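You operate a simulated robot arm through the tools that you are given. There is no shell and no other tool.

The job below is to be done with a simulated two-armed robot. You get a single attempt, and the scene is never put back.

JOB
Open the left drawer of the cream cabinet, put the jar with the red lid in the inside of the left drawer of the cream cabinet, then shut the drawer. Then fetch the clay carton and stand it on the top of the tag table. Then shut the green store drawer. Then fetch the small potted plant from the top of the lab bench and set it on the low shelf of the tag table. Then shut the left door of the lab bench. Then press the hold key of station seven two times. Then push the right door of the cream cabinet shut. Then put the filter cartridge on the free end of the nursery bench away on the top of the steel pump bench. Then lift the lid of the water tank open. Do these in the order given. Set down upright: jar with the red lid, clay carton, small potted plant.

The check looks at the end state, three seconds after you hand in, the way a careful person would. Anything else that was tipped, shoved, dropped, spilled or broken makes it a failure. A push-on lid holds only when it is set on centred and level and pressed home; a screw cap is set on level and turned clockwise until tight.

ROBOT AND FRAMES
Two 6-joint arms with two-finger parallel grippers on one trunk, on a base that moves. Base frame: it is fixed to the floor where the robot stands at the start and does not move with it; the origin is under the middle of the robot, x ahead of it, y to its left, z up. Readings come in mm, degrees, newtons and seconds.
The left shoulder is at the start at [-103, 177, 605], the right one opposite. With the tool pointing down near the work surface each hand reaches from about 100 to 620 mm from the robot's upright axis, wherever it stands, measured 20 degrees to its own side. Places, roughly: clay carton [-2500, -5000, 750]; filter cartridge [-8750, 2250, 750]; green store drawer [-8400, -4700, 700]; hold key of station seven [-1800, -2600, 400]; inside of the left drawer of the cream cabinet [600, 0, 600]; jar with the red lid [-750, -4500, 750]; left door of the lab bench [-2400, -4400, 300]; left drawer of the cream cabinet [600, 0, 600]; lid of the water tank [-3400, -4900, 800]; low shelf of the tag table [-4500, -3200, 200]; right door of the cream cabinet [200, -600, 300]; small potted plant (15x14x17 cm) [-2800, -4700, 900]; top of the steel pump bench [-5100, -4900, 800]; top of the tag table [-4500, -3200, 700]. Payload 1.57 kg a hand.
The TCP of each hand is the grasp point between the finger pads, 30 mm short of the fingertips. In the tool frame z runs along the fingers and y along their closing line. Largest opening 80 mm; finger width 17, thickness 12; the body of the gripper, 40 by 82 mm, starts 80 mm behind the TCP.
Orientation is that of the tool frame in the base frame, as [roll, pitch, yaw] about the fixed x, y, z axes, in that order (R = Rz(yaw) Ry(pitch) Rx(roll)). With the fingers straight down and closing along the base's y, the tool's x points along the base's -x, its y along +y and its z along -z.

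CONTROLS
- The arms move only by the tool move_arm. It takes "left_motion", "right_motion" or both (then of equal length, played together; a hand with none holds still); each is a list of rows, each a list of 7 numbers: the shift along the base's x, y, z in units of 25 mm (1.0 is 25 mm), then the turn, a rotation vector about the base's x, y, z in units of 4 degrees (1.0 is 4 degrees), then the gripper command, from -1 (shut) to 1 (fully open), values between in proportion. In form: [[x, y, z, rx, ry, rz, claw], ...]. A call has 1 to 20 rows; each row shifts and turns the commanded pose from where the row before left it. A call with a number of a shift or a turn outside -1 to 1 is refused whole. Rows are played at 5 a second. More than 50 mm and 8.6 degrees between two rows, or a gripper value outside its range, and nothing of the call is played. A pose out of reach is approached as far as the arm can. The call stops where the force on the tool passes 40 N (or 10 N more than at its start, if that is more) or the arm is blocked; 0.2 s more then pass. The fingers move at their own pace (about 72 mm/s each) and stop on an object; they squeeze with about 20 N. The grip force told is the motor's: it shows also when the fingers shut on nothing. Time passes only in rows, and 0.2 s behind the last, so rows that do not move let the fingers close. The reply holds the time, the measured pose of the TCP, the force on the tool along the base axes, the opening and the grip force, in the units named above and with some noise, with the torque about the TCP (base axes, N m) and any sound that the robot's microphone picked up.
- Cameras (640 x 400 px; columns grow to the right, rows downward): "scene" is now at [62.6, -34.2, 1312.7]; the picture's right is [-0.49, -0.87, 0.00], its down [-0.71, 0.40, -0.58] and it looks along [0.50, -0.28, -0.82] (base axes); focal length 248 px, centre (320, 200). "left" rides on the left gripper at [72, 7, -122] in its tool frame; the picture's right is [-0.09, 1.00, 0.00], its down [-0.84, -0.08, -0.54] and it looks along [-0.54, -0.05, 0.84] (tool axes); focal length 238 px, centre (320, 200). "right" rides on the right gripper at [72, -7, -122] in its tool frame; the picture's right is [0.09, 1.00, 0.00], its down [-0.84, 0.08, -0.54] and it looks along [-0.54, 0.05, 0.84] (tool axes); focal length 238 px, centre (320, 200). There is no depth. A picture from a camera that has moved, and an enlarged one, comes with that camera's place and axes in the base frame and with its lens.
- capture(camera): a new picture of that camera. The clock stands still meanwhile.
- lift_body(by): moves the trunk up (or, below 0, down) by that many mm; the arms and the scene camera ride with it, the base frame stays. It gives what a move gives, with no picture.
- roll_base(legs): drives the robot by 1 to 6 legs, each [ahead, left, turn to the left] in mm, mm and degrees, along the robot's own axes; the way and the turn of a leg run together, so that a leg with both is an arc; at most 1500 mm and 180 degrees a leg. The arms and the cameras ride along, it lands a little off, and it stops where it bumps. It gives what a move gives.
- aim_head(pan, tilt): turns the head with the scene camera to pan (to the left, within 143 degrees either way) and tilt (down, from -29 to 69), counted from straight ahead of the robot (the tilt from the chest, where the trunk bows). It gives what a move gives.
- zoom(camera, box): a new picture of the part [left, top, right, bottom] of that camera's present view, enlarged. The clock stands still meanwhile.
- job_done(): hands the job in; it is judged then, once.

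Nothing tells you exact positions but the pictures and the camera data. Unless the task says otherwise, let go and move clear before handing in.

The tools are called after "Emit:" by a JSON object that holds its "fn" and its "kwargs". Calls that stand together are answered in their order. move_arm: Moves the arms, as the interface text tells. Its arguments: {"type":"object","properties":{"left_motion":{"type":"array","items":{"type":"array","items":{"type":"number"}}},"right_motion":{"type":"array","items":{"type":"array","items":{"type":"number"}}}},"required":[]} The other tools are called the same way: lift_body (by) moves the trunk up or down; roll_base (legs) drives the base; aim_head (pan, tilt) turns the head that bears the scene camera; capture (camera) takes a picture; zoom (camera, box) takes an enlarged picture of a part of a camera's view; job_done () hands the job in.

At the start:

```text
t: 0.0
left_tcp_pos: [481.9, -3.2, 913.7]
left_tcp_rot: [-179.9, 0.0, -180.0]
left_ft_force: [-1.1, 0.0, 0.3]
left_torque: [0.03, -0.01, 0.01]
left_finger_gap: 80.1
left_grip_force: 0.0
right_tcp_pos: [372.4, -405.8, 967.1]
right_tcp_rot: [179.9, 0.0, 179.9]
right_ft_force: [-0.9, -0.2, -0.1]
right_torque: [0.0, 0.0, 0.0]
right_finger_gap: 79.6
right_grip_force: 0.1
trunk travel left (down, up): [-50.0, 278.0]
robot x, y, heading: [0.9, -3.0, 0.0]
head pan, tilt (commanded): [-29.5, 54.7]
```

scene: 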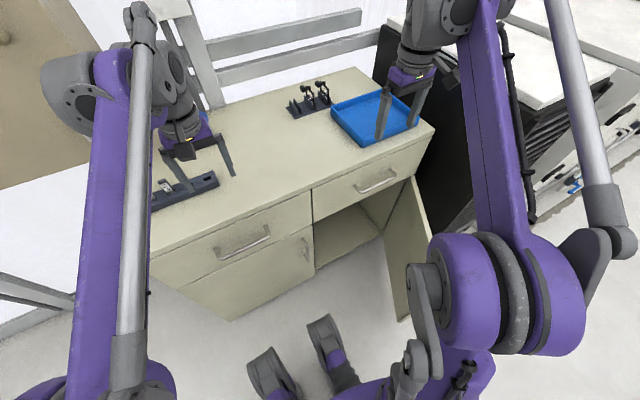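
right: 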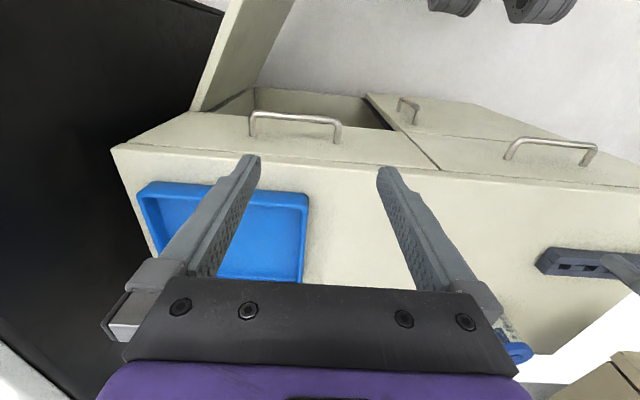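
left: 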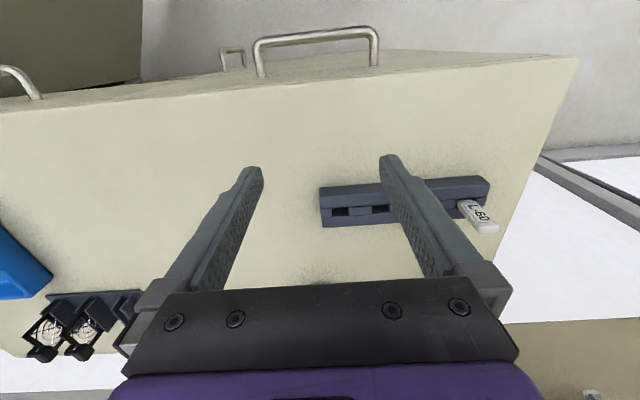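

I see the cream cabinet ahead, its left drawer handle near [400, 5, 725], and its right door standing open on my right. I'll look around before moving.

Emit:
{"fn": "aim_head", "kwargs": {"pan": 0, "tilt": 45}}

Emit:
{"fn": "capture", "kwargs": {"camera": "scene"}}

Emit:
{"fn": "aim_head", "kwargs": {"pan": -60, "tilt": 25}}

Emit:
{"fn": "capture", "kwargs": {"camera": "scene"}}

Emit:
{"fn": "aim_head", "kwargs": {"pan": -120, "tilt": 20}}

Emit:
{"fn": "capture", "kwargs": {"camera": "scene"}}

```text
t: 0.9
left_tcp_pos: [483.1, -2.5, 914.3]
left_tcp_rot: [-180.0, -0.1, -180.0]
left_ft_force: [0.0, 0.1, 1.0]
left_torque: [0.0, -0.02, -0.01]
left_finger_gap: 80.2
left_grip_force: 0.0
right_tcp_pos: [373.1, -405.9, 968.4]
right_tcp_rot: [180.0, 0.0, 180.0]
right_ft_force: [-1.0, 0.1, 0.3]
right_torque: [0.02, 0.01, -0.01]
right_finger_gap: 79.8
right_grip_force: 0.1
trunk travel left (down, up): [-50.0, 278.0]
robot x, y, heading: [0.2, -1.7, -0.1]
head pan, tilt (commanded): [0.0, 45.0]
```

```text
taken
camera scene: at [80.9, 1.4, 1325.7], right [0.0, -1.0, 0.0], down [-0.71, 0.0, -0.71], along [0.71, 0.0, -0.71], focal length 248 px, centre (320, 200)
```

scene: 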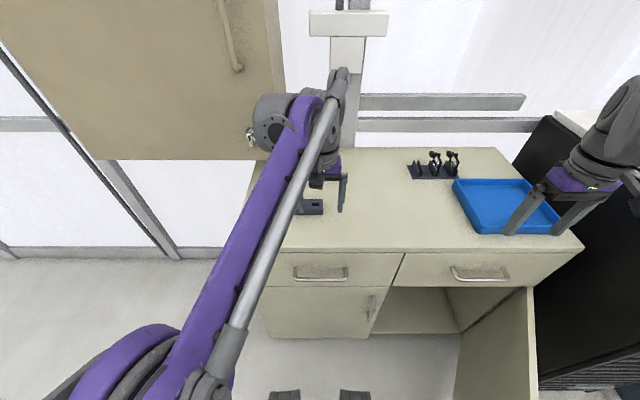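

```text
t: 2.2
left_tcp_pos: [484.0, -2.3, 916.1]
left_tcp_rot: [-180.0, 0.0, -179.9]
left_ft_force: [0.0, 0.5, -1.4]
left_torque: [0.0, 0.0, 0.02]
left_finger_gap: 79.9
left_grip_force: 0.0
right_tcp_pos: [372.9, -405.6, 968.4]
right_tcp_rot: [179.9, 0.0, -179.9]
right_ft_force: [-0.6, 0.3, 0.1]
right_torque: [-0.02, -0.01, 0.02]
right_finger_gap: 80.1
right_grip_force: 0.0
trunk travel left (down, up): [-50.0, 278.0]
robot x, y, heading: [0.5, 2.7, -0.1]
head pan, tilt (commanded): [-60.0, 25.0]
```

```text
taken
camera scene: at [45.7, -78.3, 1356.3], right [-0.87, -0.5, 0.0], down [-0.21, 0.37, -0.91], along [0.45, -0.78, -0.42], focal length 248 px, centre (320, 200)
```

scene: 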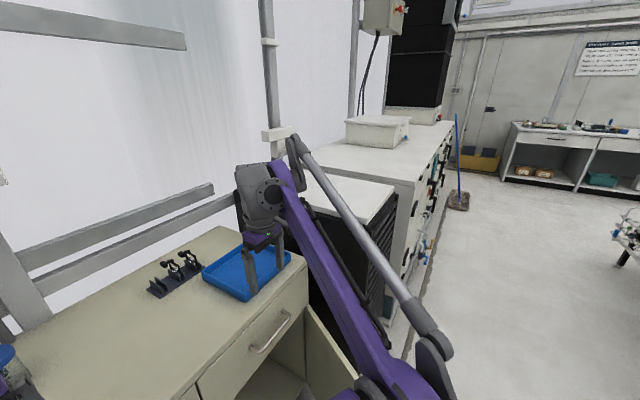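

```text
t: 3.5
left_tcp_pos: [482.5, -1.1, 914.7]
left_tcp_rot: [180.0, 0.1, -180.0]
left_ft_force: [0.2, 0.0, -0.4]
left_torque: [-0.03, 0.0, 0.02]
left_finger_gap: 79.9
left_grip_force: 0.2
right_tcp_pos: [374.1, -406.5, 967.1]
right_tcp_rot: [-179.9, 0.0, 180.0]
right_ft_force: [0.1, 0.8, -0.1]
right_torque: [0.0, 0.02, 0.0]
right_finger_gap: 80.2
right_grip_force: 0.0
trunk travel left (down, up): [-50.0, 278.0]
robot x, y, heading: [-0.2, 1.9, 0.2]
head pan, tilt (commanded): [-120.0, 20.0]
```

```text
taken
camera scene: at [-46.9, -79.2, 1364.4], right [-0.87, 0.5, 0.0], down [0.17, 0.3, -0.94], along [-0.47, -0.81, -0.34], focal length 248 px, centre (320, 200)
```

scene: 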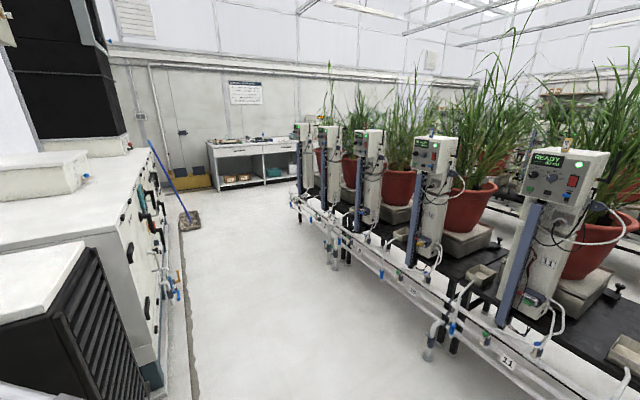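

The left drawer handle looks to be a horizontal bar about 37 mm off the drawer face. I'll turn the left hand to point forward with the fingers closing vertically, keeping it short of the cabinet.

Emit:
{"fn": "move_arm", "kwargs": {"left_motion": [[-0.4, 0, -0.25, 0.9623, -0.9623, -0.9623, 1], [-0.4, 0, -0.25, 0.9623, -0.9623, -0.9623, 1], [-0.4, 0, -0.25, 0.9623, -0.9623, -0.9623, 1], [-0.4, 0, -0.25, 0.9623, -0.9623, -0.9623, 1], [-0.4, 0, -0.25, 0.9623, -0.9623, -0.9623, 1], [-0.4, 0, -0.25, 0.9623, -0.9623, -0.9623, 1], [-0.4, 0, -0.25, 0.9623, -0.9623, -0.9623, 1], [-0.4, 0, -0.25, 0.9623, -0.9623, -0.9623, 1], [-0.4, 0, -0.25, 0.9623, -0.9623, -0.9623, 1], [-0.4, 0, -0.25, 0.9623, -0.9623, -0.9623, 1], [-0.4, 0, -0.25, 0.9623, -0.9623, -0.9623, 1], [-0.4, 0, -0.25, 0.9623, -0.9623, -0.9623, 1], [-0.4, 0, -0.25, 0.9623, -0.9623, -0.9623, 1], [-0.4, 0, -0.25, 0.9623, -0.9623, -0.9623, 1], [-0.4, 0, -0.25, 0.9623, -0.9623, -0.9623, 1], [-0.4, 0, -0.25, 0.9623, -0.9623, -0.9623, 1], [-0.4, 0, -0.25, 0.9623, -0.9623, -0.9623, 1], [-0.4, 0, -0.25, 0.9623, -0.9623, -0.9623, 1]]}}

Emit:
{"fn": "aim_head", "kwargs": {"pan": 0, "tilt": 50}}

Emit:
{"fn": "capture", "kwargs": {"camera": "scene"}}

Emit:
{"fn": "capture", "kwargs": {"camera": "left"}}

```text
t: 7.3
left_tcp_pos: [303.1, -2.0, 802.4]
left_tcp_rot: [89.9, -0.2, 89.9]
left_ft_force: [-0.4, 0.3, -0.6]
left_torque: [0.02, -0.02, 0.03]
left_finger_gap: 80.1
left_grip_force: 0.0
right_tcp_pos: [373.4, -405.5, 967.9]
right_tcp_rot: [-179.9, 0.1, -180.0]
right_ft_force: [0.5, 0.0, 0.1]
right_torque: [-0.04, 0.02, 0.02]
right_finger_gap: 80.0
right_grip_force: 0.0
trunk travel left (down, up): [-50.0, 278.0]
robot x, y, heading: [1.8, -5.0, 0.2]
head pan, tilt (commanded): [-120.0, 20.0]
```

```text
t: 9.3
left_tcp_pos: [303.3, -1.0, 802.3]
left_tcp_rot: [90.0, 0.0, 90.0]
left_ft_force: [0.4, 1.2, 0.4]
left_torque: [0.02, -0.02, 0.02]
left_finger_gap: 80.0
left_grip_force: 0.0
right_tcp_pos: [373.1, -406.1, 967.9]
right_tcp_rot: [-180.0, -0.1, 180.0]
right_ft_force: [-0.2, 0.1, 0.0]
right_torque: [0.03, 0.0, -0.03]
right_finger_gap: 79.8
right_grip_force: 0.1
trunk travel left (down, up): [-50.0, 278.0]
robot x, y, heading: [-1.6, 4.2, 0.0]
head pan, tilt (commanded): [0.0, 50.0]
```

```text
taken
camera scene: at [76.6, 1.5, 1318.8], right [0.0, -1.0, 0.0], down [-0.77, 0.0, -0.64], along [0.64, 0.0, -0.77], focal length 248 px, centre (320, 200)
```

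scene: 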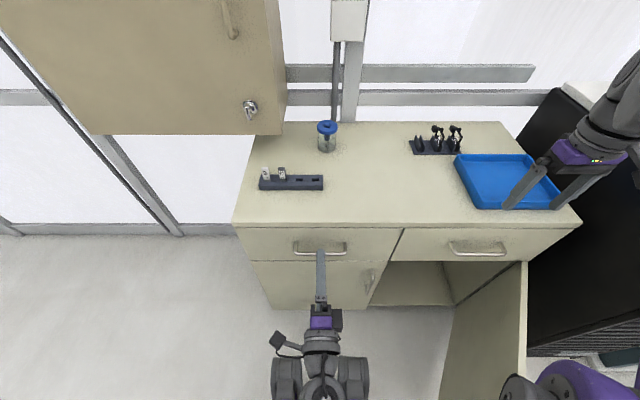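

```text
taken
camera left: at [180.7, 68.8, 810.1], right [0.0, -0.09, 1.0], down [-0.54, -0.84, -0.08], along [0.84, -0.54, -0.05], focal length 238 px, centre (320, 200)
```

left: 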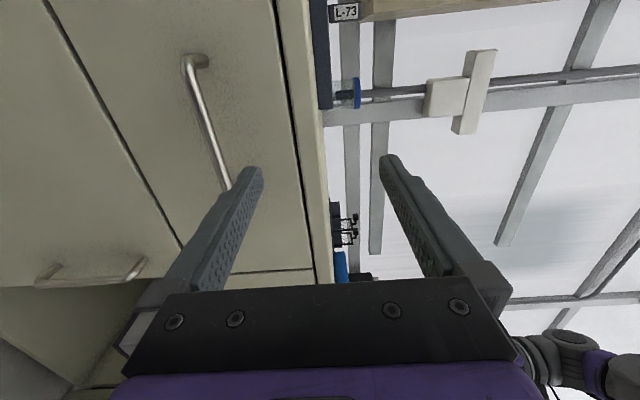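

The handle bar sits near [400, 2, 705]. I'll drop to its height, check the picture, then move in.

Emit:
{"fn": "move_arm", "kwargs": {"left_motion": [[0, 0.05, -0.973, 0, 0, 0, 1], [0, 0.05, -0.973, 0, 0, 0, 1], [0, 0, -0.973, 0, 0, 0, 1], [0, 0, -0.973, 0, 0, 0, 1], [0.9, 0, 0, 0, 0, 0, 1], [0.9, 0, 0, 0, 0, 0, 1]]}}

Emit:
{"fn": "capture", "kwargs": {"camera": "left"}}

Emit:
{"fn": "zoom", "kwargs": {"camera": "scene", "box": [240, 200, 400, 300]}}

```text
t: 10.7
left_tcp_pos: [364.9, -7.9, 751.0]
left_tcp_rot: [90.0, 0.0, 90.0]
left_ft_force: [0.4, -0.3, 0.4]
left_torque: [0.01, 0.02, 0.0]
left_finger_gap: 79.9
left_grip_force: 0.1
left hand out of reach, approached as far as the arm can: row 3, 4
right_tcp_pos: [372.9, -405.8, 967.8]
right_tcp_rot: [-180.0, 0.0, -180.0]
right_ft_force: [-0.4, -0.8, -0.3]
right_torque: [-0.04, 0.0, 0.02]
right_finger_gap: 79.6
right_grip_force: 0.2
trunk travel left (down, up): [-50.0, 278.0]
robot x, y, heading: [1.4, 0.3, 0.0]
head pan, tilt (commanded): [0.0, 50.0]
```

```text
taken
camera left: at [242.3, 63.1, 758.3], right [0.0, -0.09, 1.0], down [-0.54, -0.84, -0.08], along [0.84, -0.54, -0.05], focal length 238 px, centre (320, 200)
```

left: 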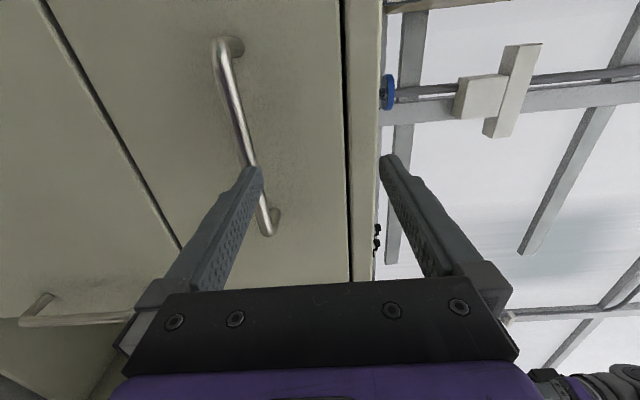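

```text
4.00 times, centred on (320, 250) of scene
camera zoom: at [76.8, 1.5, 1318.8], right [0.0, -1.0, 0.0], down [-0.77, 0.0, -0.64], along [0.64, 0.0, -0.77], focal length 993 px, centre (320, 0)
```

zoom: 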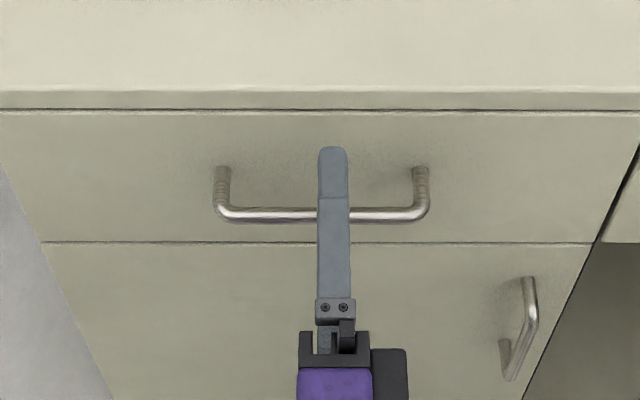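

The hand can't get low enough this close to the body. I'll check behind me, then roll back a little so the arm has room.

Emit:
{"fn": "aim_head", "kwargs": {"pan": -143, "tilt": 35}}

Emit:
{"fn": "capture", "kwargs": {"camera": "scene"}}

Emit:
{"fn": "aim_head", "kwargs": {"pan": 143, "tilt": 35}}

Emit:
{"fn": "capture", "kwargs": {"camera": "scene"}}

Emit:
{"fn": "aim_head", "kwargs": {"pan": 80, "tilt": 25}}

Emit:
{"fn": "capture", "kwargs": {"camera": "scene"}}

```text
t: 13.0
left_tcp_pos: [363.5, -7.2, 751.1]
left_tcp_rot: [90.0, -0.1, 90.0]
left_ft_force: [1.0, -0.6, 0.0]
left_torque: [-0.01, 0.0, -0.02]
left_finger_gap: 80.1
left_grip_force: 0.1
right_tcp_pos: [372.6, -406.9, 969.1]
right_tcp_rot: [-180.0, -0.1, 179.9]
right_ft_force: [0.5, -0.2, 1.1]
right_torque: [-0.03, 0.01, 0.0]
right_finger_gap: 80.1
right_grip_force: 0.1
trunk travel left (down, up): [-50.0, 278.0]
robot x, y, heading: [0.5, 1.8, -0.1]
head pan, tilt (commanded): [-143.0, 35.0]
```

```text
taken
camera scene: at [-70.7, -51.5, 1340.5], right [-0.6, 0.8, 0.0], down [0.46, 0.35, -0.82], along [-0.65, -0.49, -0.57], focal length 248 px, centre (320, 200)
```

scene: 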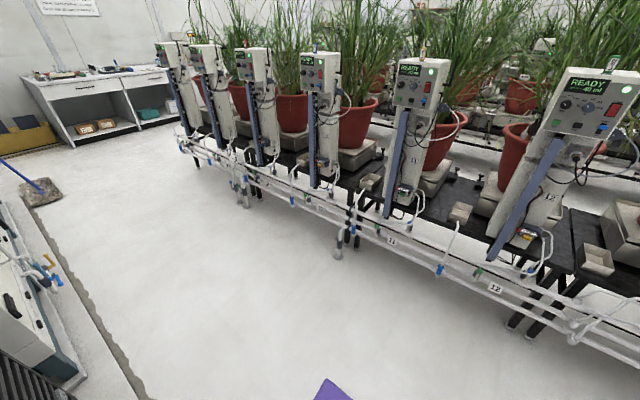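

```text
t: 16.9
left_tcp_pos: [363.8, -8.2, 751.5]
left_tcp_rot: [90.0, -0.1, 90.0]
left_ft_force: [0.4, 0.2, 0.3]
left_torque: [0.02, 0.03, 0.01]
left_finger_gap: 80.2
left_grip_force: 0.0
right_tcp_pos: [373.3, -405.1, 968.3]
right_tcp_rot: [-180.0, 0.0, 180.0]
right_ft_force: [0.0, 0.2, 0.2]
right_torque: [-0.01, 0.01, 0.01]
right_finger_gap: 79.9
right_grip_force: 0.1
trunk travel left (down, up): [-50.0, 278.0]
robot x, y, heading: [-0.8, 3.8, 0.2]
head pan, tilt (commanded): [143.0, 35.0]
```

```text
taken
camera scene: at [-70.7, 54.5, 1340.5], right [0.6, 0.8, 0.0], down [0.46, -0.35, -0.82], along [-0.65, 0.49, -0.57], focal length 248 px, centre (320, 200)
```

scene: 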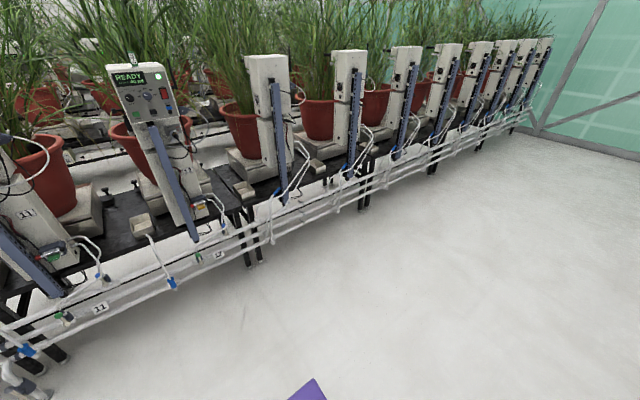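

```text
t: 18.3
left_tcp_pos: [362.9, -7.0, 751.1]
left_tcp_rot: [90.0, 0.0, 90.0]
left_ft_force: [-0.6, 0.5, -0.1]
left_torque: [-0.05, 0.05, 0.0]
left_finger_gap: 79.9
left_grip_force: 0.0
right_tcp_pos: [373.8, -405.4, 969.5]
right_tcp_rot: [-179.9, 0.0, 180.0]
right_ft_force: [0.1, 0.8, 0.0]
right_torque: [0.01, 0.0, 0.03]
right_finger_gap: 80.1
right_grip_force: 0.0
trunk travel left (down, up): [-50.0, 278.0]
robot x, y, heading: [0.1, -4.6, -0.0]
head pan, tilt (commanded): [80.0, 25.0]
```

```text
taken
camera scene: at [15.5, 92.2, 1356.3], right [0.98, -0.17, 0.0], down [-0.07, -0.42, -0.91], along [0.16, 0.89, -0.42], focal length 248 px, centre (320, 200)
```

scene: 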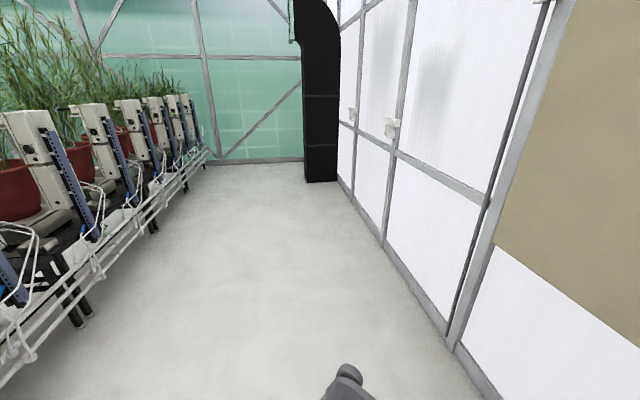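

The aisle behind me is clear for about a metre before the station bench pipes. I'll roll back 150 mm and bring the hand to handle height.

Emit:
{"fn": "roll_base", "kwargs": {"legs": [[-150, 0, 0]]}}

Emit:
{"fn": "move_arm", "kwargs": {"left_motion": [[0.9, 0.07, -0.45, 0, 0, 0, 1], [0.9, 0.07, -0.45, 0, 0, 0, 1], [0.9, 0.07, -0.45, 0, 0, 0, 1], [0.9, 0.07, -0.49, 0, 0, 0, 1], [0, 0, 0, 0, 0, 0, 1]]}}

Emit:
{"fn": "aim_head", "kwargs": {"pan": 0, "tilt": 50}}

Emit:
{"fn": "capture", "kwargs": {"camera": "scene"}}

Emit:
{"fn": "capture", "kwargs": {"camera": "left"}}

```text
t: 19.6
left_tcp_pos: [214.7, -9.5, 752.1]
left_tcp_rot: [90.0, 0.0, 89.9]
left_ft_force: [-0.3, -0.4, 0.6]
left_torque: [-0.01, -0.01, -0.02]
left_finger_gap: 80.0
left_grip_force: 0.0
right_tcp_pos: [222.9, -406.5, 968.6]
right_tcp_rot: [179.9, 0.1, 179.9]
right_ft_force: [-0.7, 0.3, -0.3]
right_torque: [0.01, 0.02, 0.02]
right_finger_gap: 80.1
right_grip_force: 0.0
trunk travel left (down, up): [-50.0, 278.0]
robot x, y, heading: [-151.2, 0.1, -0.0]
head pan, tilt (commanded): [80.0, 25.0]
```

```text
t: 20.8
left_tcp_pos: [309.0, -2.9, 703.5]
left_tcp_rot: [90.0, -0.1, 89.9]
left_ft_force: [-0.2, 0.3, -0.2]
left_torque: [-0.01, -0.01, -0.01]
left_finger_gap: 79.9
left_grip_force: 0.1
right_tcp_pos: [222.6, -406.4, 968.4]
right_tcp_rot: [180.0, -0.1, 179.8]
right_ft_force: [0.5, 0.7, -0.2]
right_torque: [0.01, 0.01, -0.03]
right_finger_gap: 80.0
right_grip_force: 0.0
trunk travel left (down, up): [-50.0, 278.0]
robot x, y, heading: [-148.3, 0.4, -0.2]
head pan, tilt (commanded): [80.0, 25.0]
```

```text
t: 22.4
left_tcp_pos: [307.5, -1.7, 703.7]
left_tcp_rot: [89.9, 0.0, 89.9]
left_ft_force: [-0.5, -0.3, -0.1]
left_torque: [-0.03, 0.02, -0.04]
left_finger_gap: 80.1
left_grip_force: 0.2
right_tcp_pos: [223.3, -407.2, 967.9]
right_tcp_rot: [179.9, 0.0, 180.0]
right_ft_force: [0.2, 0.6, -0.1]
right_torque: [0.01, 0.0, 0.01]
right_finger_gap: 80.0
right_grip_force: 0.1
trunk travel left (down, up): [-50.0, 278.0]
robot x, y, heading: [-147.1, 2.2, -0.4]
head pan, tilt (commanded): [0.0, 50.0]
```

```text
taken
camera scene: at [-72.2, 1.5, 1318.8], right [0.0, -1.0, 0.0], down [-0.77, 0.0, -0.64], along [0.64, 0.0, -0.77], focal length 248 px, centre (320, 200)
```

scene: 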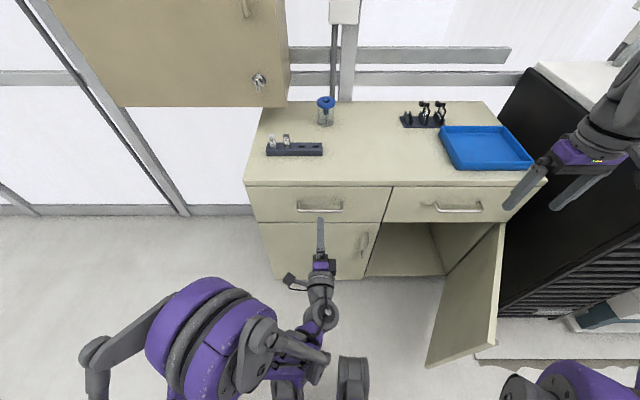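

```text
taken
camera left: at [186.2, 69.0, 711.3], right [0.0, -0.09, 1.0], down [-0.54, -0.84, -0.08], along [0.84, -0.54, -0.05], focal length 238 px, centre (320, 200)
```

left: 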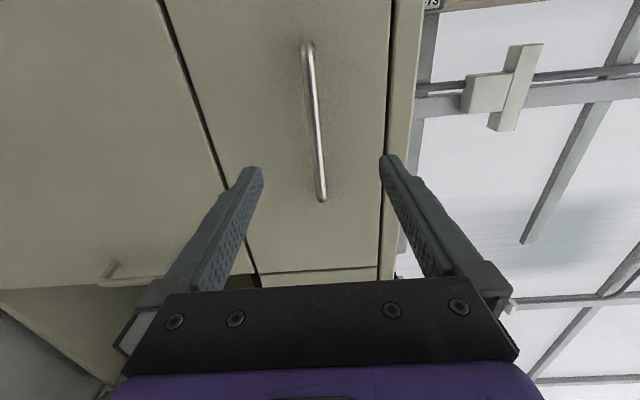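

The handle bar now lies between the finger pads. I'll move in and close on it.

Emit:
{"fn": "move_arm", "kwargs": {"left_motion": [[0.9, 0.02, -0.1, 0, 0, 0, 1], [0.9, 0.02, 0, 0, 0, 0, 1], [0.9, 0, 0, 0, 0, 0, 1], [0.8, 0, 0, 0, 0, 0, 1], [0, 0, 0, 0, 0, 0, -1], [0, 0, 0, 0, 0, 0, -1], [0, 0, 0, 0, 0, 0, -1], [0, 0, 0, 0, 0, 0, -1]]}}

Emit:
{"fn": "capture", "kwargs": {"camera": "left"}}

```text
t: 24.2
left_tcp_pos: [394.7, -0.3, 699.8]
left_tcp_rot: [90.3, 0.1, 89.7]
left_ft_force: [-0.6, 0.5, -19.4]
left_torque: [0.12, 0.15, 0.61]
left_finger_gap: 11.9
left_grip_force: 29.6
right_tcp_pos: [224.3, -407.0, 966.7]
right_tcp_rot: [180.0, 0.0, -180.0]
right_ft_force: [-0.5, -0.4, 0.3]
right_torque: [0.03, -0.02, -0.02]
right_finger_gap: 80.0
right_grip_force: 0.1
trunk travel left (down, up): [-50.0, 278.0]
robot x, y, heading: [-151.5, 2.9, -0.0]
head pan, tilt (commanded): [0.0, 50.0]
stopped in row 8 (left hand): the force on the tool passed its limit at 42 N (the readings are from after the stop); the commanded pose is now the measured one
```

```text
taken
camera left: at [273.1, 71.3, 707.9], right [0.01, -0.09, 1.0], down [-0.55, -0.83, -0.07], along [0.84, -0.54, -0.05], focal length 238 px, centre (320, 200)
```

left: 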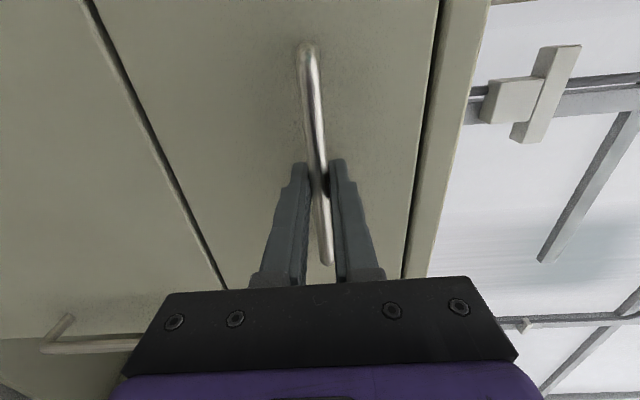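

The bar is gripped (gap 11.9 mm). I'll ease the vertical load and start pulling with the arm.

Emit:
{"fn": "move_arm", "kwargs": {"left_motion": [[0, 0, -0.12, 0, 0, 0, -1], [0, 0, 0, 0, 0, 0, -1], [-0.5, 0, 0, 0, 0, 0, -1], [-0.7, 0, 0, 0, 0, 0, -1], [-0.8, 0, 0, 0, 0, 0, -1], [0, 0, 0, 0, 0, 0, -1]]}}

Emit:
{"fn": "capture", "kwargs": {"camera": "scene"}}

```text
t: 25.6
left_tcp_pos: [341.3, 0.5, 699.7]
left_tcp_rot: [89.9, 0.1, 89.7]
left_ft_force: [-0.2, 0.5, 31.6]
left_torque: [0.08, -0.19, 0.42]
left_finger_gap: 11.8
left_grip_force: 29.6
right_tcp_pos: [222.3, -406.8, 970.0]
right_tcp_rot: [180.0, 0.2, 179.9]
right_ft_force: [-0.3, 0.7, 0.6]
right_torque: [0.03, -0.04, -0.05]
right_finger_gap: 79.7
right_grip_force: 0.0
trunk travel left (down, up): [-50.0, 278.0]
robot x, y, heading: [-148.4, -0.5, -0.0]
head pan, tilt (commanded): [0.0, 50.0]
```

```text
taken
camera scene: at [-74.6, 1.5, 1319.0], right [0.0, -1.0, 0.0], down [-0.76, 0.0, -0.64], along [0.64, 0.0, -0.76], focal length 248 px, centre (320, 200)
```

scene: 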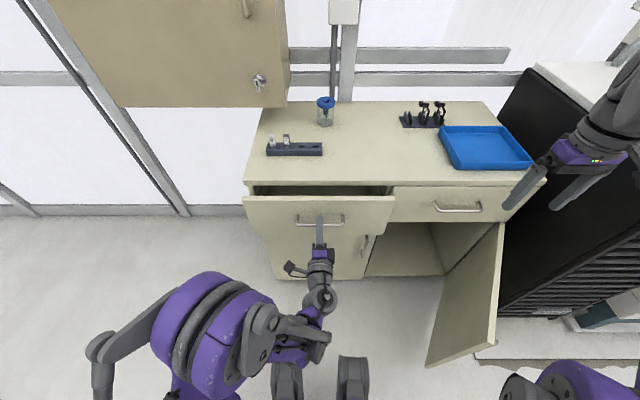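

The drawer is coming out. I'll relieve the vertical load and then pull it further by rolling the base back.

Emit:
{"fn": "move_arm", "kwargs": {"left_motion": [[0, 0, 0.08, 0, 0, 0, -1], [0, 0, 0, 0, 0, 0, -1]]}}

Emit:
{"fn": "roll_base", "kwargs": {"legs": [[-120, 0, 0]]}}

Emit:
{"fn": "capture", "kwargs": {"camera": "scene"}}

```text
t: 26.2
left_tcp_pos: [343.2, -0.1, 700.4]
left_tcp_rot: [90.2, 0.2, 89.7]
left_ft_force: [-1.8, 3.2, -8.6]
left_torque: [0.1, 0.03, -0.07]
left_finger_gap: 11.8
left_grip_force: 28.8
right_tcp_pos: [224.2, -407.1, 969.3]
right_tcp_rot: [-180.0, 0.0, 179.9]
right_ft_force: [0.8, -0.3, -0.2]
right_torque: [0.03, -0.02, 0.0]
right_finger_gap: 80.1
right_grip_force: 0.0
trunk travel left (down, up): [-50.0, 278.0]
robot x, y, heading: [-146.4, -1.8, -0.1]
head pan, tilt (commanded): [0.0, 50.0]
```

```text
t: 27.5
left_tcp_pos: [224.0, -0.2, 700.5]
left_tcp_rot: [90.5, 0.3, 89.6]
left_ft_force: [-0.4, 1.5, -2.6]
left_torque: [0.16, 0.01, -0.13]
left_finger_gap: 11.8
left_grip_force: 29.0
right_tcp_pos: [104.2, -407.0, 968.5]
right_tcp_rot: [-180.0, 0.0, 179.8]
right_ft_force: [0.1, -1.0, -0.1]
right_torque: [0.0, 0.0, 0.05]
right_finger_gap: 80.0
right_grip_force: 0.0
trunk travel left (down, up): [-50.0, 278.0]
robot x, y, heading: [-267.1, -1.2, 0.0]
head pan, tilt (commanded): [0.0, 50.0]
stopped in leg 1: the force on the tool passed its limit at 42 N (the readings are from after the stop); the commanded pose is now the measured one
```

```text
taken
camera scene: at [-191.1, 1.9, 1318.9], right [0.0, -1.0, 0.0], down [-0.77, 0.0, -0.64], along [0.64, 0.0, -0.77], focal length 248 px, centre (320, 200)
```

scene: 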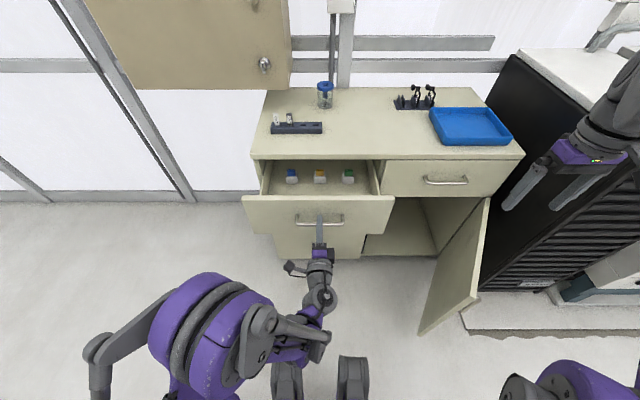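

The drawer is now about 170 mm open, with three small vials near the back inside. I'll pull gently a little more to see if it travels further.

Emit:
{"fn": "move_arm", "kwargs": {"left_motion": [[-0.4, 0, 0, 0, 0, 0, -1], [-0.6, 0, 0, 0, 0, 0, -1], [-0.6, 0, 0, 0, 0, 0, -1], [0, 0, 0, 0, 0, 0, -1]]}}

Emit:
{"fn": "zoom", "kwargs": {"camera": "scene", "box": [220, 120, 420, 245]}}

```text
t: 28.5
left_tcp_pos: [185.4, 0.4, 700.0]
left_tcp_rot: [90.2, 0.4, 89.8]
left_ft_force: [1.6, 4.7, 31.0]
left_torque: [0.14, -0.24, 0.83]
left_finger_gap: 11.6
left_grip_force: 28.9
right_tcp_pos: [103.7, -405.1, 970.0]
right_tcp_rot: [179.9, 0.2, 179.8]
right_ft_force: [-1.4, 0.5, 0.1]
right_torque: [-0.01, 0.01, -0.03]
right_finger_gap: 79.9
right_grip_force: 0.0
trunk travel left (down, up): [-50.0, 278.0]
robot x, y, heading: [-267.0, 0.3, -0.2]
head pan, tilt (commanded): [0.0, 50.0]
```

```text
3.20 times, centred on (320, 182) of scene
camera zoom: at [-193.2, 2.3, 1319.1], right [0.0, -1.0, 0.0], down [-0.77, 0.0, -0.64], along [0.64, 0.0, -0.77], focal length 794 px, centre (320, 256)
```

zoom: 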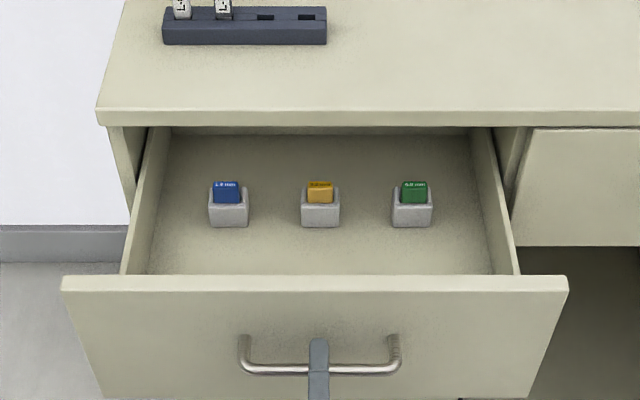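

It still moves freely, about 210 mm open. I'll relieve the load and pull some more.

Emit:
{"fn": "move_arm", "kwargs": {"left_motion": [[0, 0, 0.06, 0, 0, 0, -1], [-0.6, 0, 0, 0, 0, 0, -1], [-0.6, 0, 0, 0, 0, 0, -1], [-0.6, 0, 0, 0, 0, 0, -1], [0, 0, 0, 0, 0, 0, -1]]}}

```text
t: 29.5
left_tcp_pos: [144.3, -0.2, 699.4]
left_tcp_rot: [90.7, 0.5, 89.9]
left_ft_force: [-1.8, 4.0, -23.0]
left_torque: [0.35, 0.2, 0.18]
left_finger_gap: 11.9
left_grip_force: 29.5
right_tcp_pos: [104.8, -404.5, 966.8]
right_tcp_rot: [-180.0, 0.0, 179.9]
right_ft_force: [-0.5, 0.5, -0.9]
right_torque: [-0.01, 0.0, 0.03]
right_finger_gap: 80.0
right_grip_force: 0.0
trunk travel left (down, up): [-50.0, 278.0]
robot x, y, heading: [-268.3, -1.2, -0.3]
head pan, tilt (commanded): [0.0, 50.0]
stopped in row 5 (left hand): the force on the tool passed its limit at 47 N (the readings are from after the stop); the commanded pose is now the measured one
```

The drawer is about 250 mm open, which is enough. I'll release the handle and back away.

Emit:
{"fn": "move_arm", "kwargs": {"left_motion": [[0, 0, 0, 0, 0, 0, 1], [0, 0, 0, 0, 0, 0, 1], [0, 0, 0, 0, 0, 0, 1], [0, 0, 0, 0, 0, 0, 1]]}}

Emit:
{"fn": "roll_base", "kwargs": {"legs": [[-200, 0, 0]]}}

Emit:
{"fn": "capture", "kwargs": {"camera": "scene"}}

```text
t: 30.5
left_tcp_pos: [143.8, -0.8, 700.2]
left_tcp_rot: [90.5, 0.6, 90.0]
left_ft_force: [0.3, 0.9, 0.3]
left_torque: [0.0, 0.01, -0.01]
left_finger_gap: 80.1
left_grip_force: 0.0
right_tcp_pos: [103.7, -405.6, 968.4]
right_tcp_rot: [179.9, 0.0, 179.9]
right_ft_force: [-0.1, 0.2, 0.2]
right_torque: [-0.03, 0.0, -0.01]
right_finger_gap: 79.8
right_grip_force: 0.2
trunk travel left (down, up): [-50.0, 278.0]
robot x, y, heading: [-273.7, 1.4, -0.1]
head pan, tilt (commanded): [0.0, 50.0]
```

```text
t: 32.1
left_tcp_pos: [-59.3, 0.2, 700.8]
left_tcp_rot: [90.5, 0.5, 89.9]
left_ft_force: [0.1, 0.7, -0.5]
left_torque: [0.01, -0.02, 0.0]
left_finger_gap: 80.0
left_grip_force: 0.0
right_tcp_pos: [-100.6, -406.3, 968.8]
right_tcp_rot: [179.9, 0.1, 179.7]
right_ft_force: [0.3, -0.1, 0.1]
right_torque: [0.01, -0.02, 0.0]
right_finger_gap: 80.0
right_grip_force: 0.1
trunk travel left (down, up): [-50.0, 278.0]
robot x, y, heading: [-472.2, 2.1, -0.5]
head pan, tilt (commanded): [0.0, 50.0]
```

```text
taken
camera scene: at [-394.6, 2.7, 1318.8], right [0.0, -1.0, 0.0], down [-0.77, 0.0, -0.64], along [0.64, 0.0, -0.77], focal length 248 px, centre (320, 200)
```

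scene: 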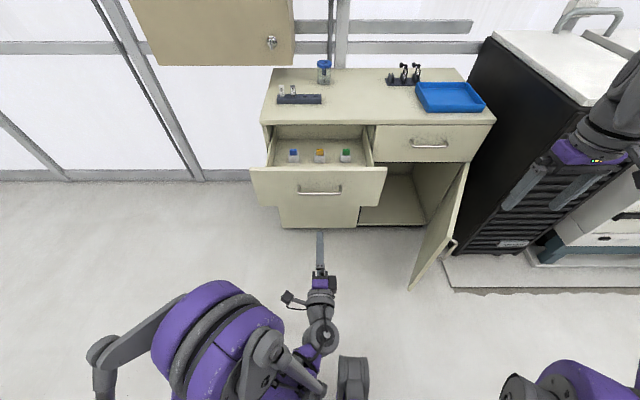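

The drawer stands open. I'll bring the left hand back to pointing down in a tucked travel pose.

Emit:
{"fn": "move_arm", "kwargs": {"left_motion": [[-0.05, 0.35, 0.45, -0.9623, 0.9623, 0.9623, 1], [-0.05, 0.35, 0.45, -0.9623, 0.9623, 0.9623, 1], [-0.05, 0.35, 0.45, -0.9623, 0.9623, 0.9623, 1], [-0.05, 0.35, 0.45, -0.9623, 0.9623, 0.9623, 1], [-0.05, 0.35, 0.45, -0.9623, 0.9623, 0.9623, 1], [-0.05, 0.35, 0.45, -0.9623, 0.9623, 0.9623, 1], [-0.05, 0.35, 0.45, -0.9623, 0.9623, 0.9623, 1], [-0.05, 0.35, 0.45, -0.9623, 0.9623, 0.9623, 1], [-0.05, 0.35, 0.45, -0.9623, 0.9623, 0.9623, 1], [-0.05, 0.35, 0.45, -0.9623, 0.9623, 0.9623, 1], [-0.05, 0.35, 0.45, -0.9623, 0.9623, 0.9623, 1], [-0.05, 0.35, 0.45, -0.9623, 0.9623, 0.9623, 1], [-0.05, 0.35, 0.45, -0.9623, 0.9623, 0.9623, 1], [-0.05, 0.35, 0.45, -0.9623, 0.9623, 0.9623, 1], [-0.05, 0.35, 0.45, -0.9623, 0.9623, 0.9623, 1], [-0.05, 0.35, 0.45, -0.9623, 0.9623, 0.9623, 1], [-0.05, 0.35, 0.45, -0.9623, 0.9623, 0.9623, 1], [-0.05, 0.35, 0.45, -0.9623, 0.9623, 0.9623, 1]]}}

Emit:
{"fn": "aim_head", "kwargs": {"pan": -90, "tilt": 15}}

Emit:
{"fn": "capture", "kwargs": {"camera": "scene"}}

Emit:
{"fn": "zoom", "kwargs": {"camera": "scene", "box": [240, 100, 480, 250]}}

```text
t: 35.9
left_tcp_pos: [-78.4, 157.3, 902.2]
left_tcp_rot: [-179.3, 0.1, -179.4]
left_ft_force: [-0.4, 0.5, 0.7]
left_torque: [0.02, 0.02, -0.05]
left_finger_gap: 80.3
left_grip_force: 0.2
right_tcp_pos: [-98.7, -405.8, 968.4]
right_tcp_rot: [180.0, 0.0, 179.7]
right_ft_force: [0.3, -0.3, -0.4]
right_torque: [0.0, -0.01, -0.02]
right_finger_gap: 80.1
right_grip_force: 0.0
trunk travel left (down, up): [-50.0, 278.0]
robot x, y, heading: [-472.3, 0.8, -0.3]
head pan, tilt (commanded): [0.0, 50.0]
```

```text
t: 37.6
left_tcp_pos: [-78.3, 157.5, 902.5]
left_tcp_rot: [-179.4, 0.2, -179.5]
left_ft_force: [-0.3, 0.7, -0.1]
left_torque: [0.02, 0.01, 0.03]
left_finger_gap: 80.1
left_grip_force: 0.0
right_tcp_pos: [-99.6, -405.1, 968.5]
right_tcp_rot: [-180.0, 0.0, 179.7]
right_ft_force: [-0.1, 1.1, -0.1]
right_torque: [0.03, 0.01, -0.01]
right_finger_gap: 80.0
right_grip_force: 0.1
trunk travel left (down, up): [-50.0, 278.0]
robot x, y, heading: [-471.0, 3.3, -0.1]
head pan, tilt (commanded): [-90.0, 15.0]
```

```text
taken
camera scene: at [-471.3, -90.4, 1372.5], right [-1.0, 0.0, 0.0], down [0.0, 0.26, -0.97], along [0.0, -0.97, -0.26], focal length 248 px, centre (320, 200)
```

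scene: 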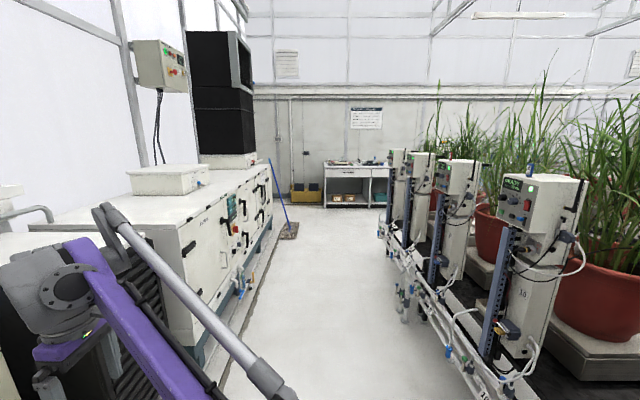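

```text
2.67 times, centred on (360, 175) of scene
camera zoom: at [-471.3, -90.4, 1372.5], right [-1.0, 0.0, 0.0], down [0.0, 0.26, -0.97], along [0.0, -0.97, -0.26], focal length 662 px, centre (213, 267)
```

zoom: 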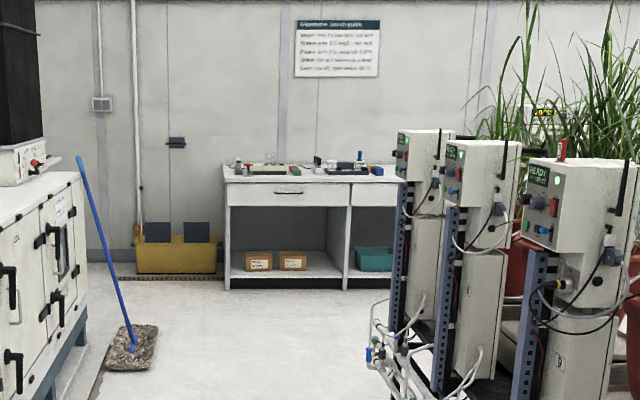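

The aisle runs along -y with a bench at the far end; the jar should be there. A mop stands near [0, -3430], so I'll keep to x around -550 as I go.

Emit:
{"fn": "roll_base", "kwargs": {"legs": [[0, 0, -90], [1500, 0, 0], [1300, 0, 0]]}}

Emit:
{"fn": "aim_head", "kwargs": {"pan": 0, "tilt": 20}}

Emit:
{"fn": "capture", "kwargs": {"camera": "scene"}}

Emit:
{"fn": "zoom", "kwargs": {"camera": "scene", "box": [200, 100, 440, 250]}}

```text
t: 55.1
left_tcp_pos: [-590.9, -3201.7, 903.2]
left_tcp_rot: [-179.3, 0.2, 84.7]
left_ft_force: [-0.1, 0.2, 0.4]
left_torque: [-0.02, 0.0, -0.03]
left_finger_gap: 80.2
left_grip_force: 0.0
right_tcp_pos: [-1148.8, -3125.6, 968.1]
right_tcp_rot: [180.0, 0.0, 84.1]
right_ft_force: [-0.8, -0.6, 0.0]
right_torque: [-0.01, -0.02, -0.02]
right_finger_gap: 79.8
right_grip_force: 0.1
trunk travel left (down, up): [-50.0, 278.0]
robot x, y, heading: [-709.5, -2794.2, -95.8]
head pan, tilt (commanded): [-90.0, 15.0]
```

```text
t: 56.8
left_tcp_pos: [-591.3, -3200.8, 902.6]
left_tcp_rot: [-179.4, 0.2, 84.8]
left_ft_force: [-0.6, -0.2, -0.1]
left_torque: [0.01, -0.01, -0.03]
left_finger_gap: 80.1
left_grip_force: 0.1
right_tcp_pos: [-1149.3, -3125.2, 967.2]
right_tcp_rot: [179.9, -0.1, 84.1]
right_ft_force: [-0.8, 0.7, -0.6]
right_torque: [0.0, -0.03, 0.01]
right_finger_gap: 80.1
right_grip_force: 0.0
trunk travel left (down, up): [-50.0, 278.0]
robot x, y, heading: [-707.3, -2796.1, -96.0]
head pan, tilt (commanded): [0.0, 20.0]
```

```text
taken
camera scene: at [-714.8, -2885.0, 1364.4], right [-0.99, 0.1, 0.0], down [0.04, 0.34, -0.94], along [-0.1, -0.93, -0.34], focal length 248 px, centre (320, 200)
```

scene: 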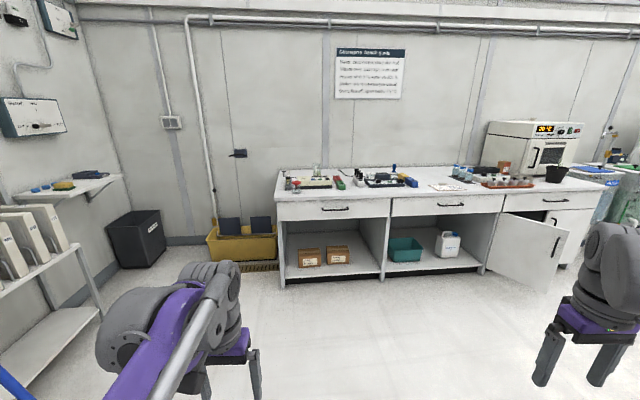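

```text
2.67 times, centred on (320, 175) of scene
camera zoom: at [-714.8, -2885.0, 1364.4], right [-0.99, 0.1, 0.0], down [0.04, 0.34, -0.94], along [-0.1, -0.93, -0.34], focal length 662 px, centre (320, 267)
```

zoom: 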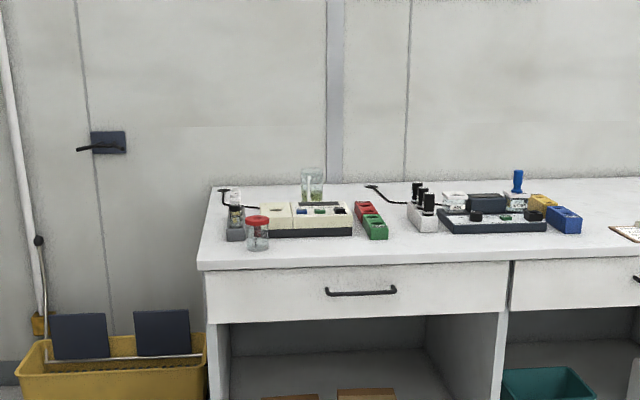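

I drifted to x -708, so I'll correct for that from here on. The red-lidded jar is at the left front of the lab bench; I'll square up and approach.

Emit:
{"fn": "roll_base", "kwargs": {"legs": [[0, 0, 6], [1050, -100, 0]]}}

Emit:
{"fn": "aim_head", "kwargs": {"pan": 10, "tilt": 40}}

Emit:
{"fn": "capture", "kwargs": {"camera": "scene"}}

```text
t: 62.6
left_tcp_pos: [-677.0, -4211.6, 902.2]
left_tcp_rot: [-179.3, 0.1, 88.7]
left_ft_force: [0.3, -0.3, -0.3]
left_torque: [0.0, -0.02, 0.01]
left_finger_gap: 80.2
left_grip_force: 0.1
right_tcp_pos: [-1240.9, -4172.5, 967.9]
right_tcp_rot: [179.9, 0.1, 87.9]
right_ft_force: [0.2, -0.1, -0.2]
right_torque: [-0.02, 0.01, 0.0]
right_finger_gap: 80.0
right_grip_force: 0.0
trunk travel left (down, up): [-50.0, 278.0]
robot x, y, heading: [-823.2, -3811.4, -92.1]
head pan, tilt (commanded): [0.0, 20.0]
```

```text
t: 63.4
left_tcp_pos: [-678.3, -4211.2, 902.3]
left_tcp_rot: [-179.4, 0.1, 88.7]
left_ft_force: [0.4, 0.0, 0.8]
left_torque: [-0.02, 0.0, 0.01]
left_finger_gap: 80.0
left_grip_force: 0.0
right_tcp_pos: [-1240.3, -4172.4, 969.3]
right_tcp_rot: [-179.9, 0.0, 87.9]
right_ft_force: [0.6, 0.4, 0.1]
right_torque: [-0.02, 0.0, 0.03]
right_finger_gap: 80.1
right_grip_force: 0.0
trunk travel left (down, up): [-50.0, 278.0]
robot x, y, heading: [-822.2, -3813.1, -92.1]
head pan, tilt (commanded): [10.0, 40.0]
```

```text
taken
camera scene: at [-808.2, -3895.6, 1333.0], right [-0.99, -0.14, 0.0], down [-0.09, 0.64, -0.77], along [0.1, -0.76, -0.64], focal length 248 px, centre (320, 200)
```

scene: 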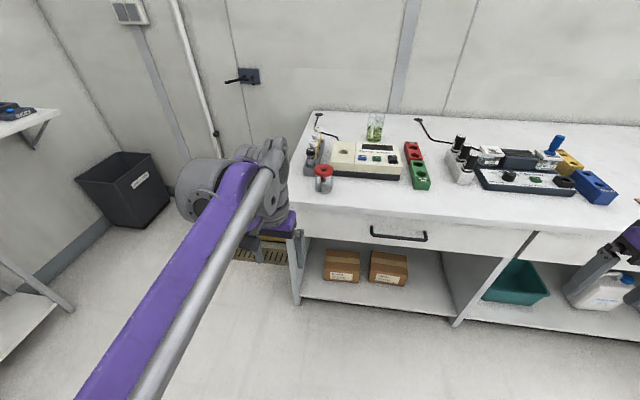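

The jar base looks to be at about [-728, -4585, 800], roughly 100 mm tall. I'll zoom in for neighbours and move closer.

Emit:
{"fn": "zoom", "kwargs": {"camera": "scene", "box": [270, 100, 430, 200]}}

Emit:
{"fn": "roll_base", "kwargs": {"legs": [[240, -50, 2]]}}

Emit:
{"fn": "capture", "kwargs": {"camera": "scene"}}

Emit:
{"fn": "capture", "kwargs": {"camera": "left"}}

```text
4.00 times, centred on (350, 150) of scene
camera zoom: at [-808.2, -3895.6, 1333.0], right [-0.99, -0.14, 0.0], down [-0.09, 0.64, -0.77], along [0.1, -0.76, -0.64], focal length 993 px, centre (200, 400)
```

zoom: 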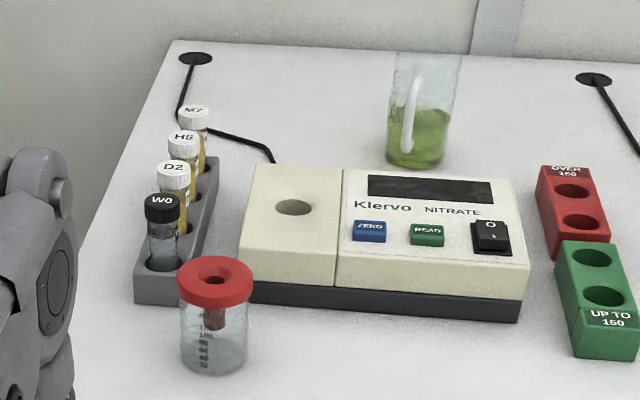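

```text
t: 65.2
left_tcp_pos: [-713.8, -4444.4, 900.9]
left_tcp_rot: [-179.4, 0.2, 91.2]
left_ft_force: [0.5, 0.8, 0.0]
left_torque: [0.0, -0.05, 0.01]
left_finger_gap: 79.8
left_grip_force: 0.0
right_tcp_pos: [-1277.9, -4430.8, 967.9]
right_tcp_rot: [180.0, 0.0, 90.5]
right_ft_force: [0.1, 0.1, 0.1]
right_torque: [0.01, -0.02, 0.0]
right_finger_gap: 79.9
right_grip_force: 0.1
trunk travel left (down, up): [-50.0, 278.0]
robot x, y, heading: [-876.5, -4052.8, -89.5]
head pan, tilt (commanded): [10.0, 40.0]
```

```text
taken
camera scene: at [-858.7, -4134.7, 1333.0], right [-0.98, -0.18, 0.0], down [-0.12, 0.63, -0.77], along [0.14, -0.75, -0.64], focal length 248 px, centre (320, 200)
```

scene: 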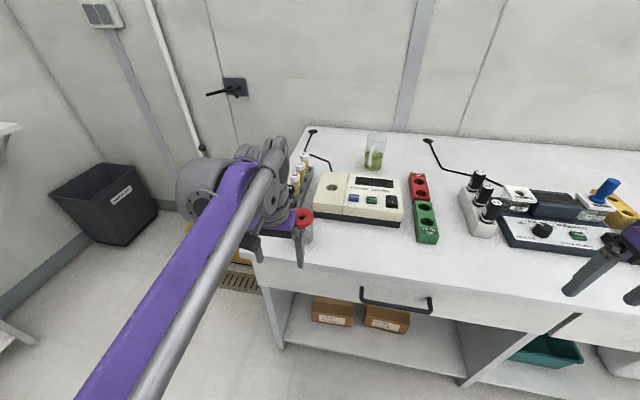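

```text
taken
camera left: at [-708.2, -4372.7, 1024.6], right [1.0, -0.07, -0.01], down [-0.05, -0.84, 0.55], along [-0.05, -0.54, -0.84], focal length 238 px, centre (320, 200)
```

left: 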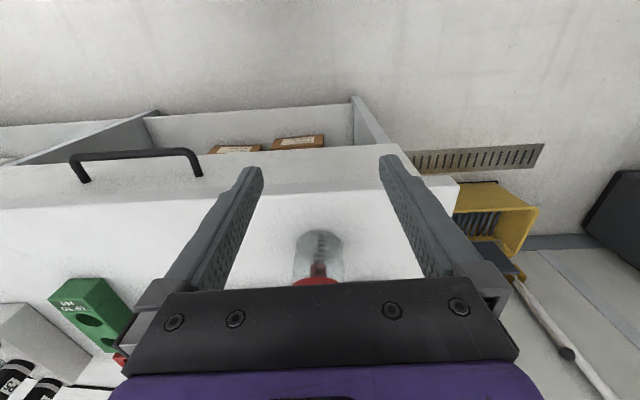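

The jar base fits [-727, -4586] from both cameras. I'll raise the left hand above it, centre over the lid and check.

Emit:
{"fn": "move_arm", "kwargs": {"left_motion": [[0, 0, 0.9, 0, 0, 0, 1], [0, 0, 0.9, 0, 0, 0, 1], [0, 0, 0.9, 0, 0, 0, 1], [-0.088, -0.937, 0, 0, 0, 0, 1], [-0.088, -0.937, 0, 0, 0, 0, 1], [-0.088, -0.937, 0, 0, 0, 0, 1], [-0.088, -0.937, 0, 0, 0, 0, 1], [-0.088, -0.937, 0, 0, 0, 0, 1], [-0.088, -0.937, 0, 0, 0, 0, 1], [0, 0, 0, 0, 0, 0, 1]]}}

Emit:
{"fn": "capture", "kwargs": {"camera": "left"}}

Emit:
{"fn": "aim_head", "kwargs": {"pan": 25, "tilt": 50}}

Emit:
{"fn": "capture", "kwargs": {"camera": "scene"}}

```text
t: 67.4
left_tcp_pos: [-728.5, -4575.0, 960.5]
left_tcp_rot: [-179.4, 0.1, 91.3]
left_ft_force: [0.0, 0.5, 0.5]
left_torque: [0.0, 0.0, 0.04]
left_finger_gap: 79.9
left_grip_force: 0.1
left hand out of reach, approached as far as the arm can: row 9
right_tcp_pos: [-1276.8, -4429.8, 969.2]
right_tcp_rot: [180.0, 0.0, 90.5]
right_ft_force: [0.7, 0.4, 0.2]
right_torque: [0.01, 0.02, -0.05]
right_finger_gap: 80.1
right_grip_force: 0.1
trunk travel left (down, up): [-50.0, 278.0]
robot x, y, heading: [-876.1, -4057.3, -89.4]
head pan, tilt (commanded): [10.0, 40.0]
```

```text
taken
camera left: at [-722.8, -4503.6, 1083.0], right [1.0, -0.07, -0.01], down [-0.05, -0.84, 0.55], along [-0.05, -0.54, -0.84], focal length 238 px, centre (320, 200)
```

left: 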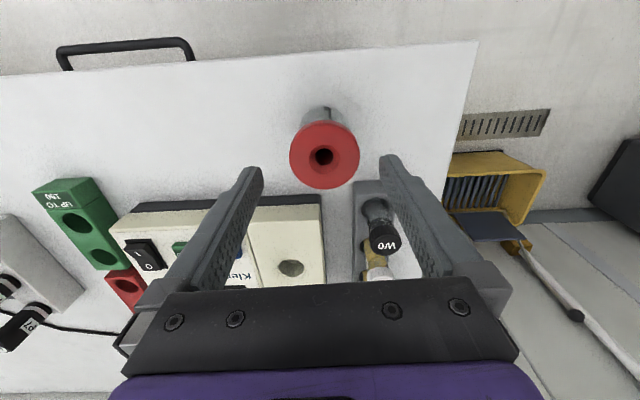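

```text
t: 68.2
left_tcp_pos: [-729.6, -4574.0, 960.4]
left_tcp_rot: [-179.4, 0.3, 91.3]
left_ft_force: [0.5, -0.4, 0.4]
left_torque: [-0.02, 0.02, 0.0]
left_finger_gap: 80.0
left_grip_force: 0.1
right_tcp_pos: [-1277.0, -4430.0, 969.4]
right_tcp_rot: [180.0, 0.0, 90.6]
right_ft_force: [-1.1, 0.6, 0.0]
right_torque: [0.02, 0.01, 0.0]
right_finger_gap: 80.1
right_grip_force: 0.1
trunk travel left (down, up): [-50.0, 278.0]
robot x, y, heading: [-876.9, -4054.1, -89.3]
head pan, tilt (commanded): [25.0, 50.0]
```

```text
taken
camera scene: at [-841.0, -4119.9, 1318.8], right [-0.9, -0.43, 0.0], down [-0.33, 0.69, -0.64], along [0.28, -0.58, -0.77], focal length 248 px, centre (320, 200)
```

scene: 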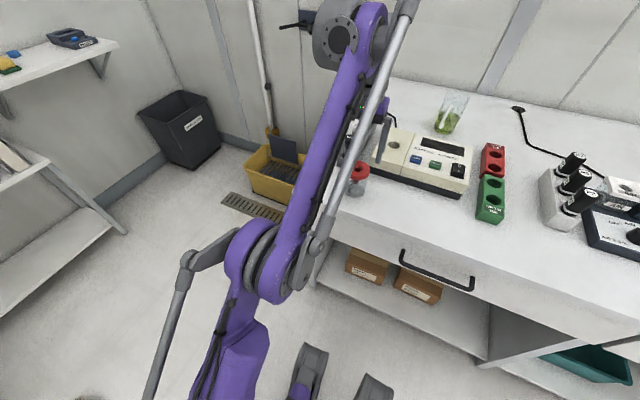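

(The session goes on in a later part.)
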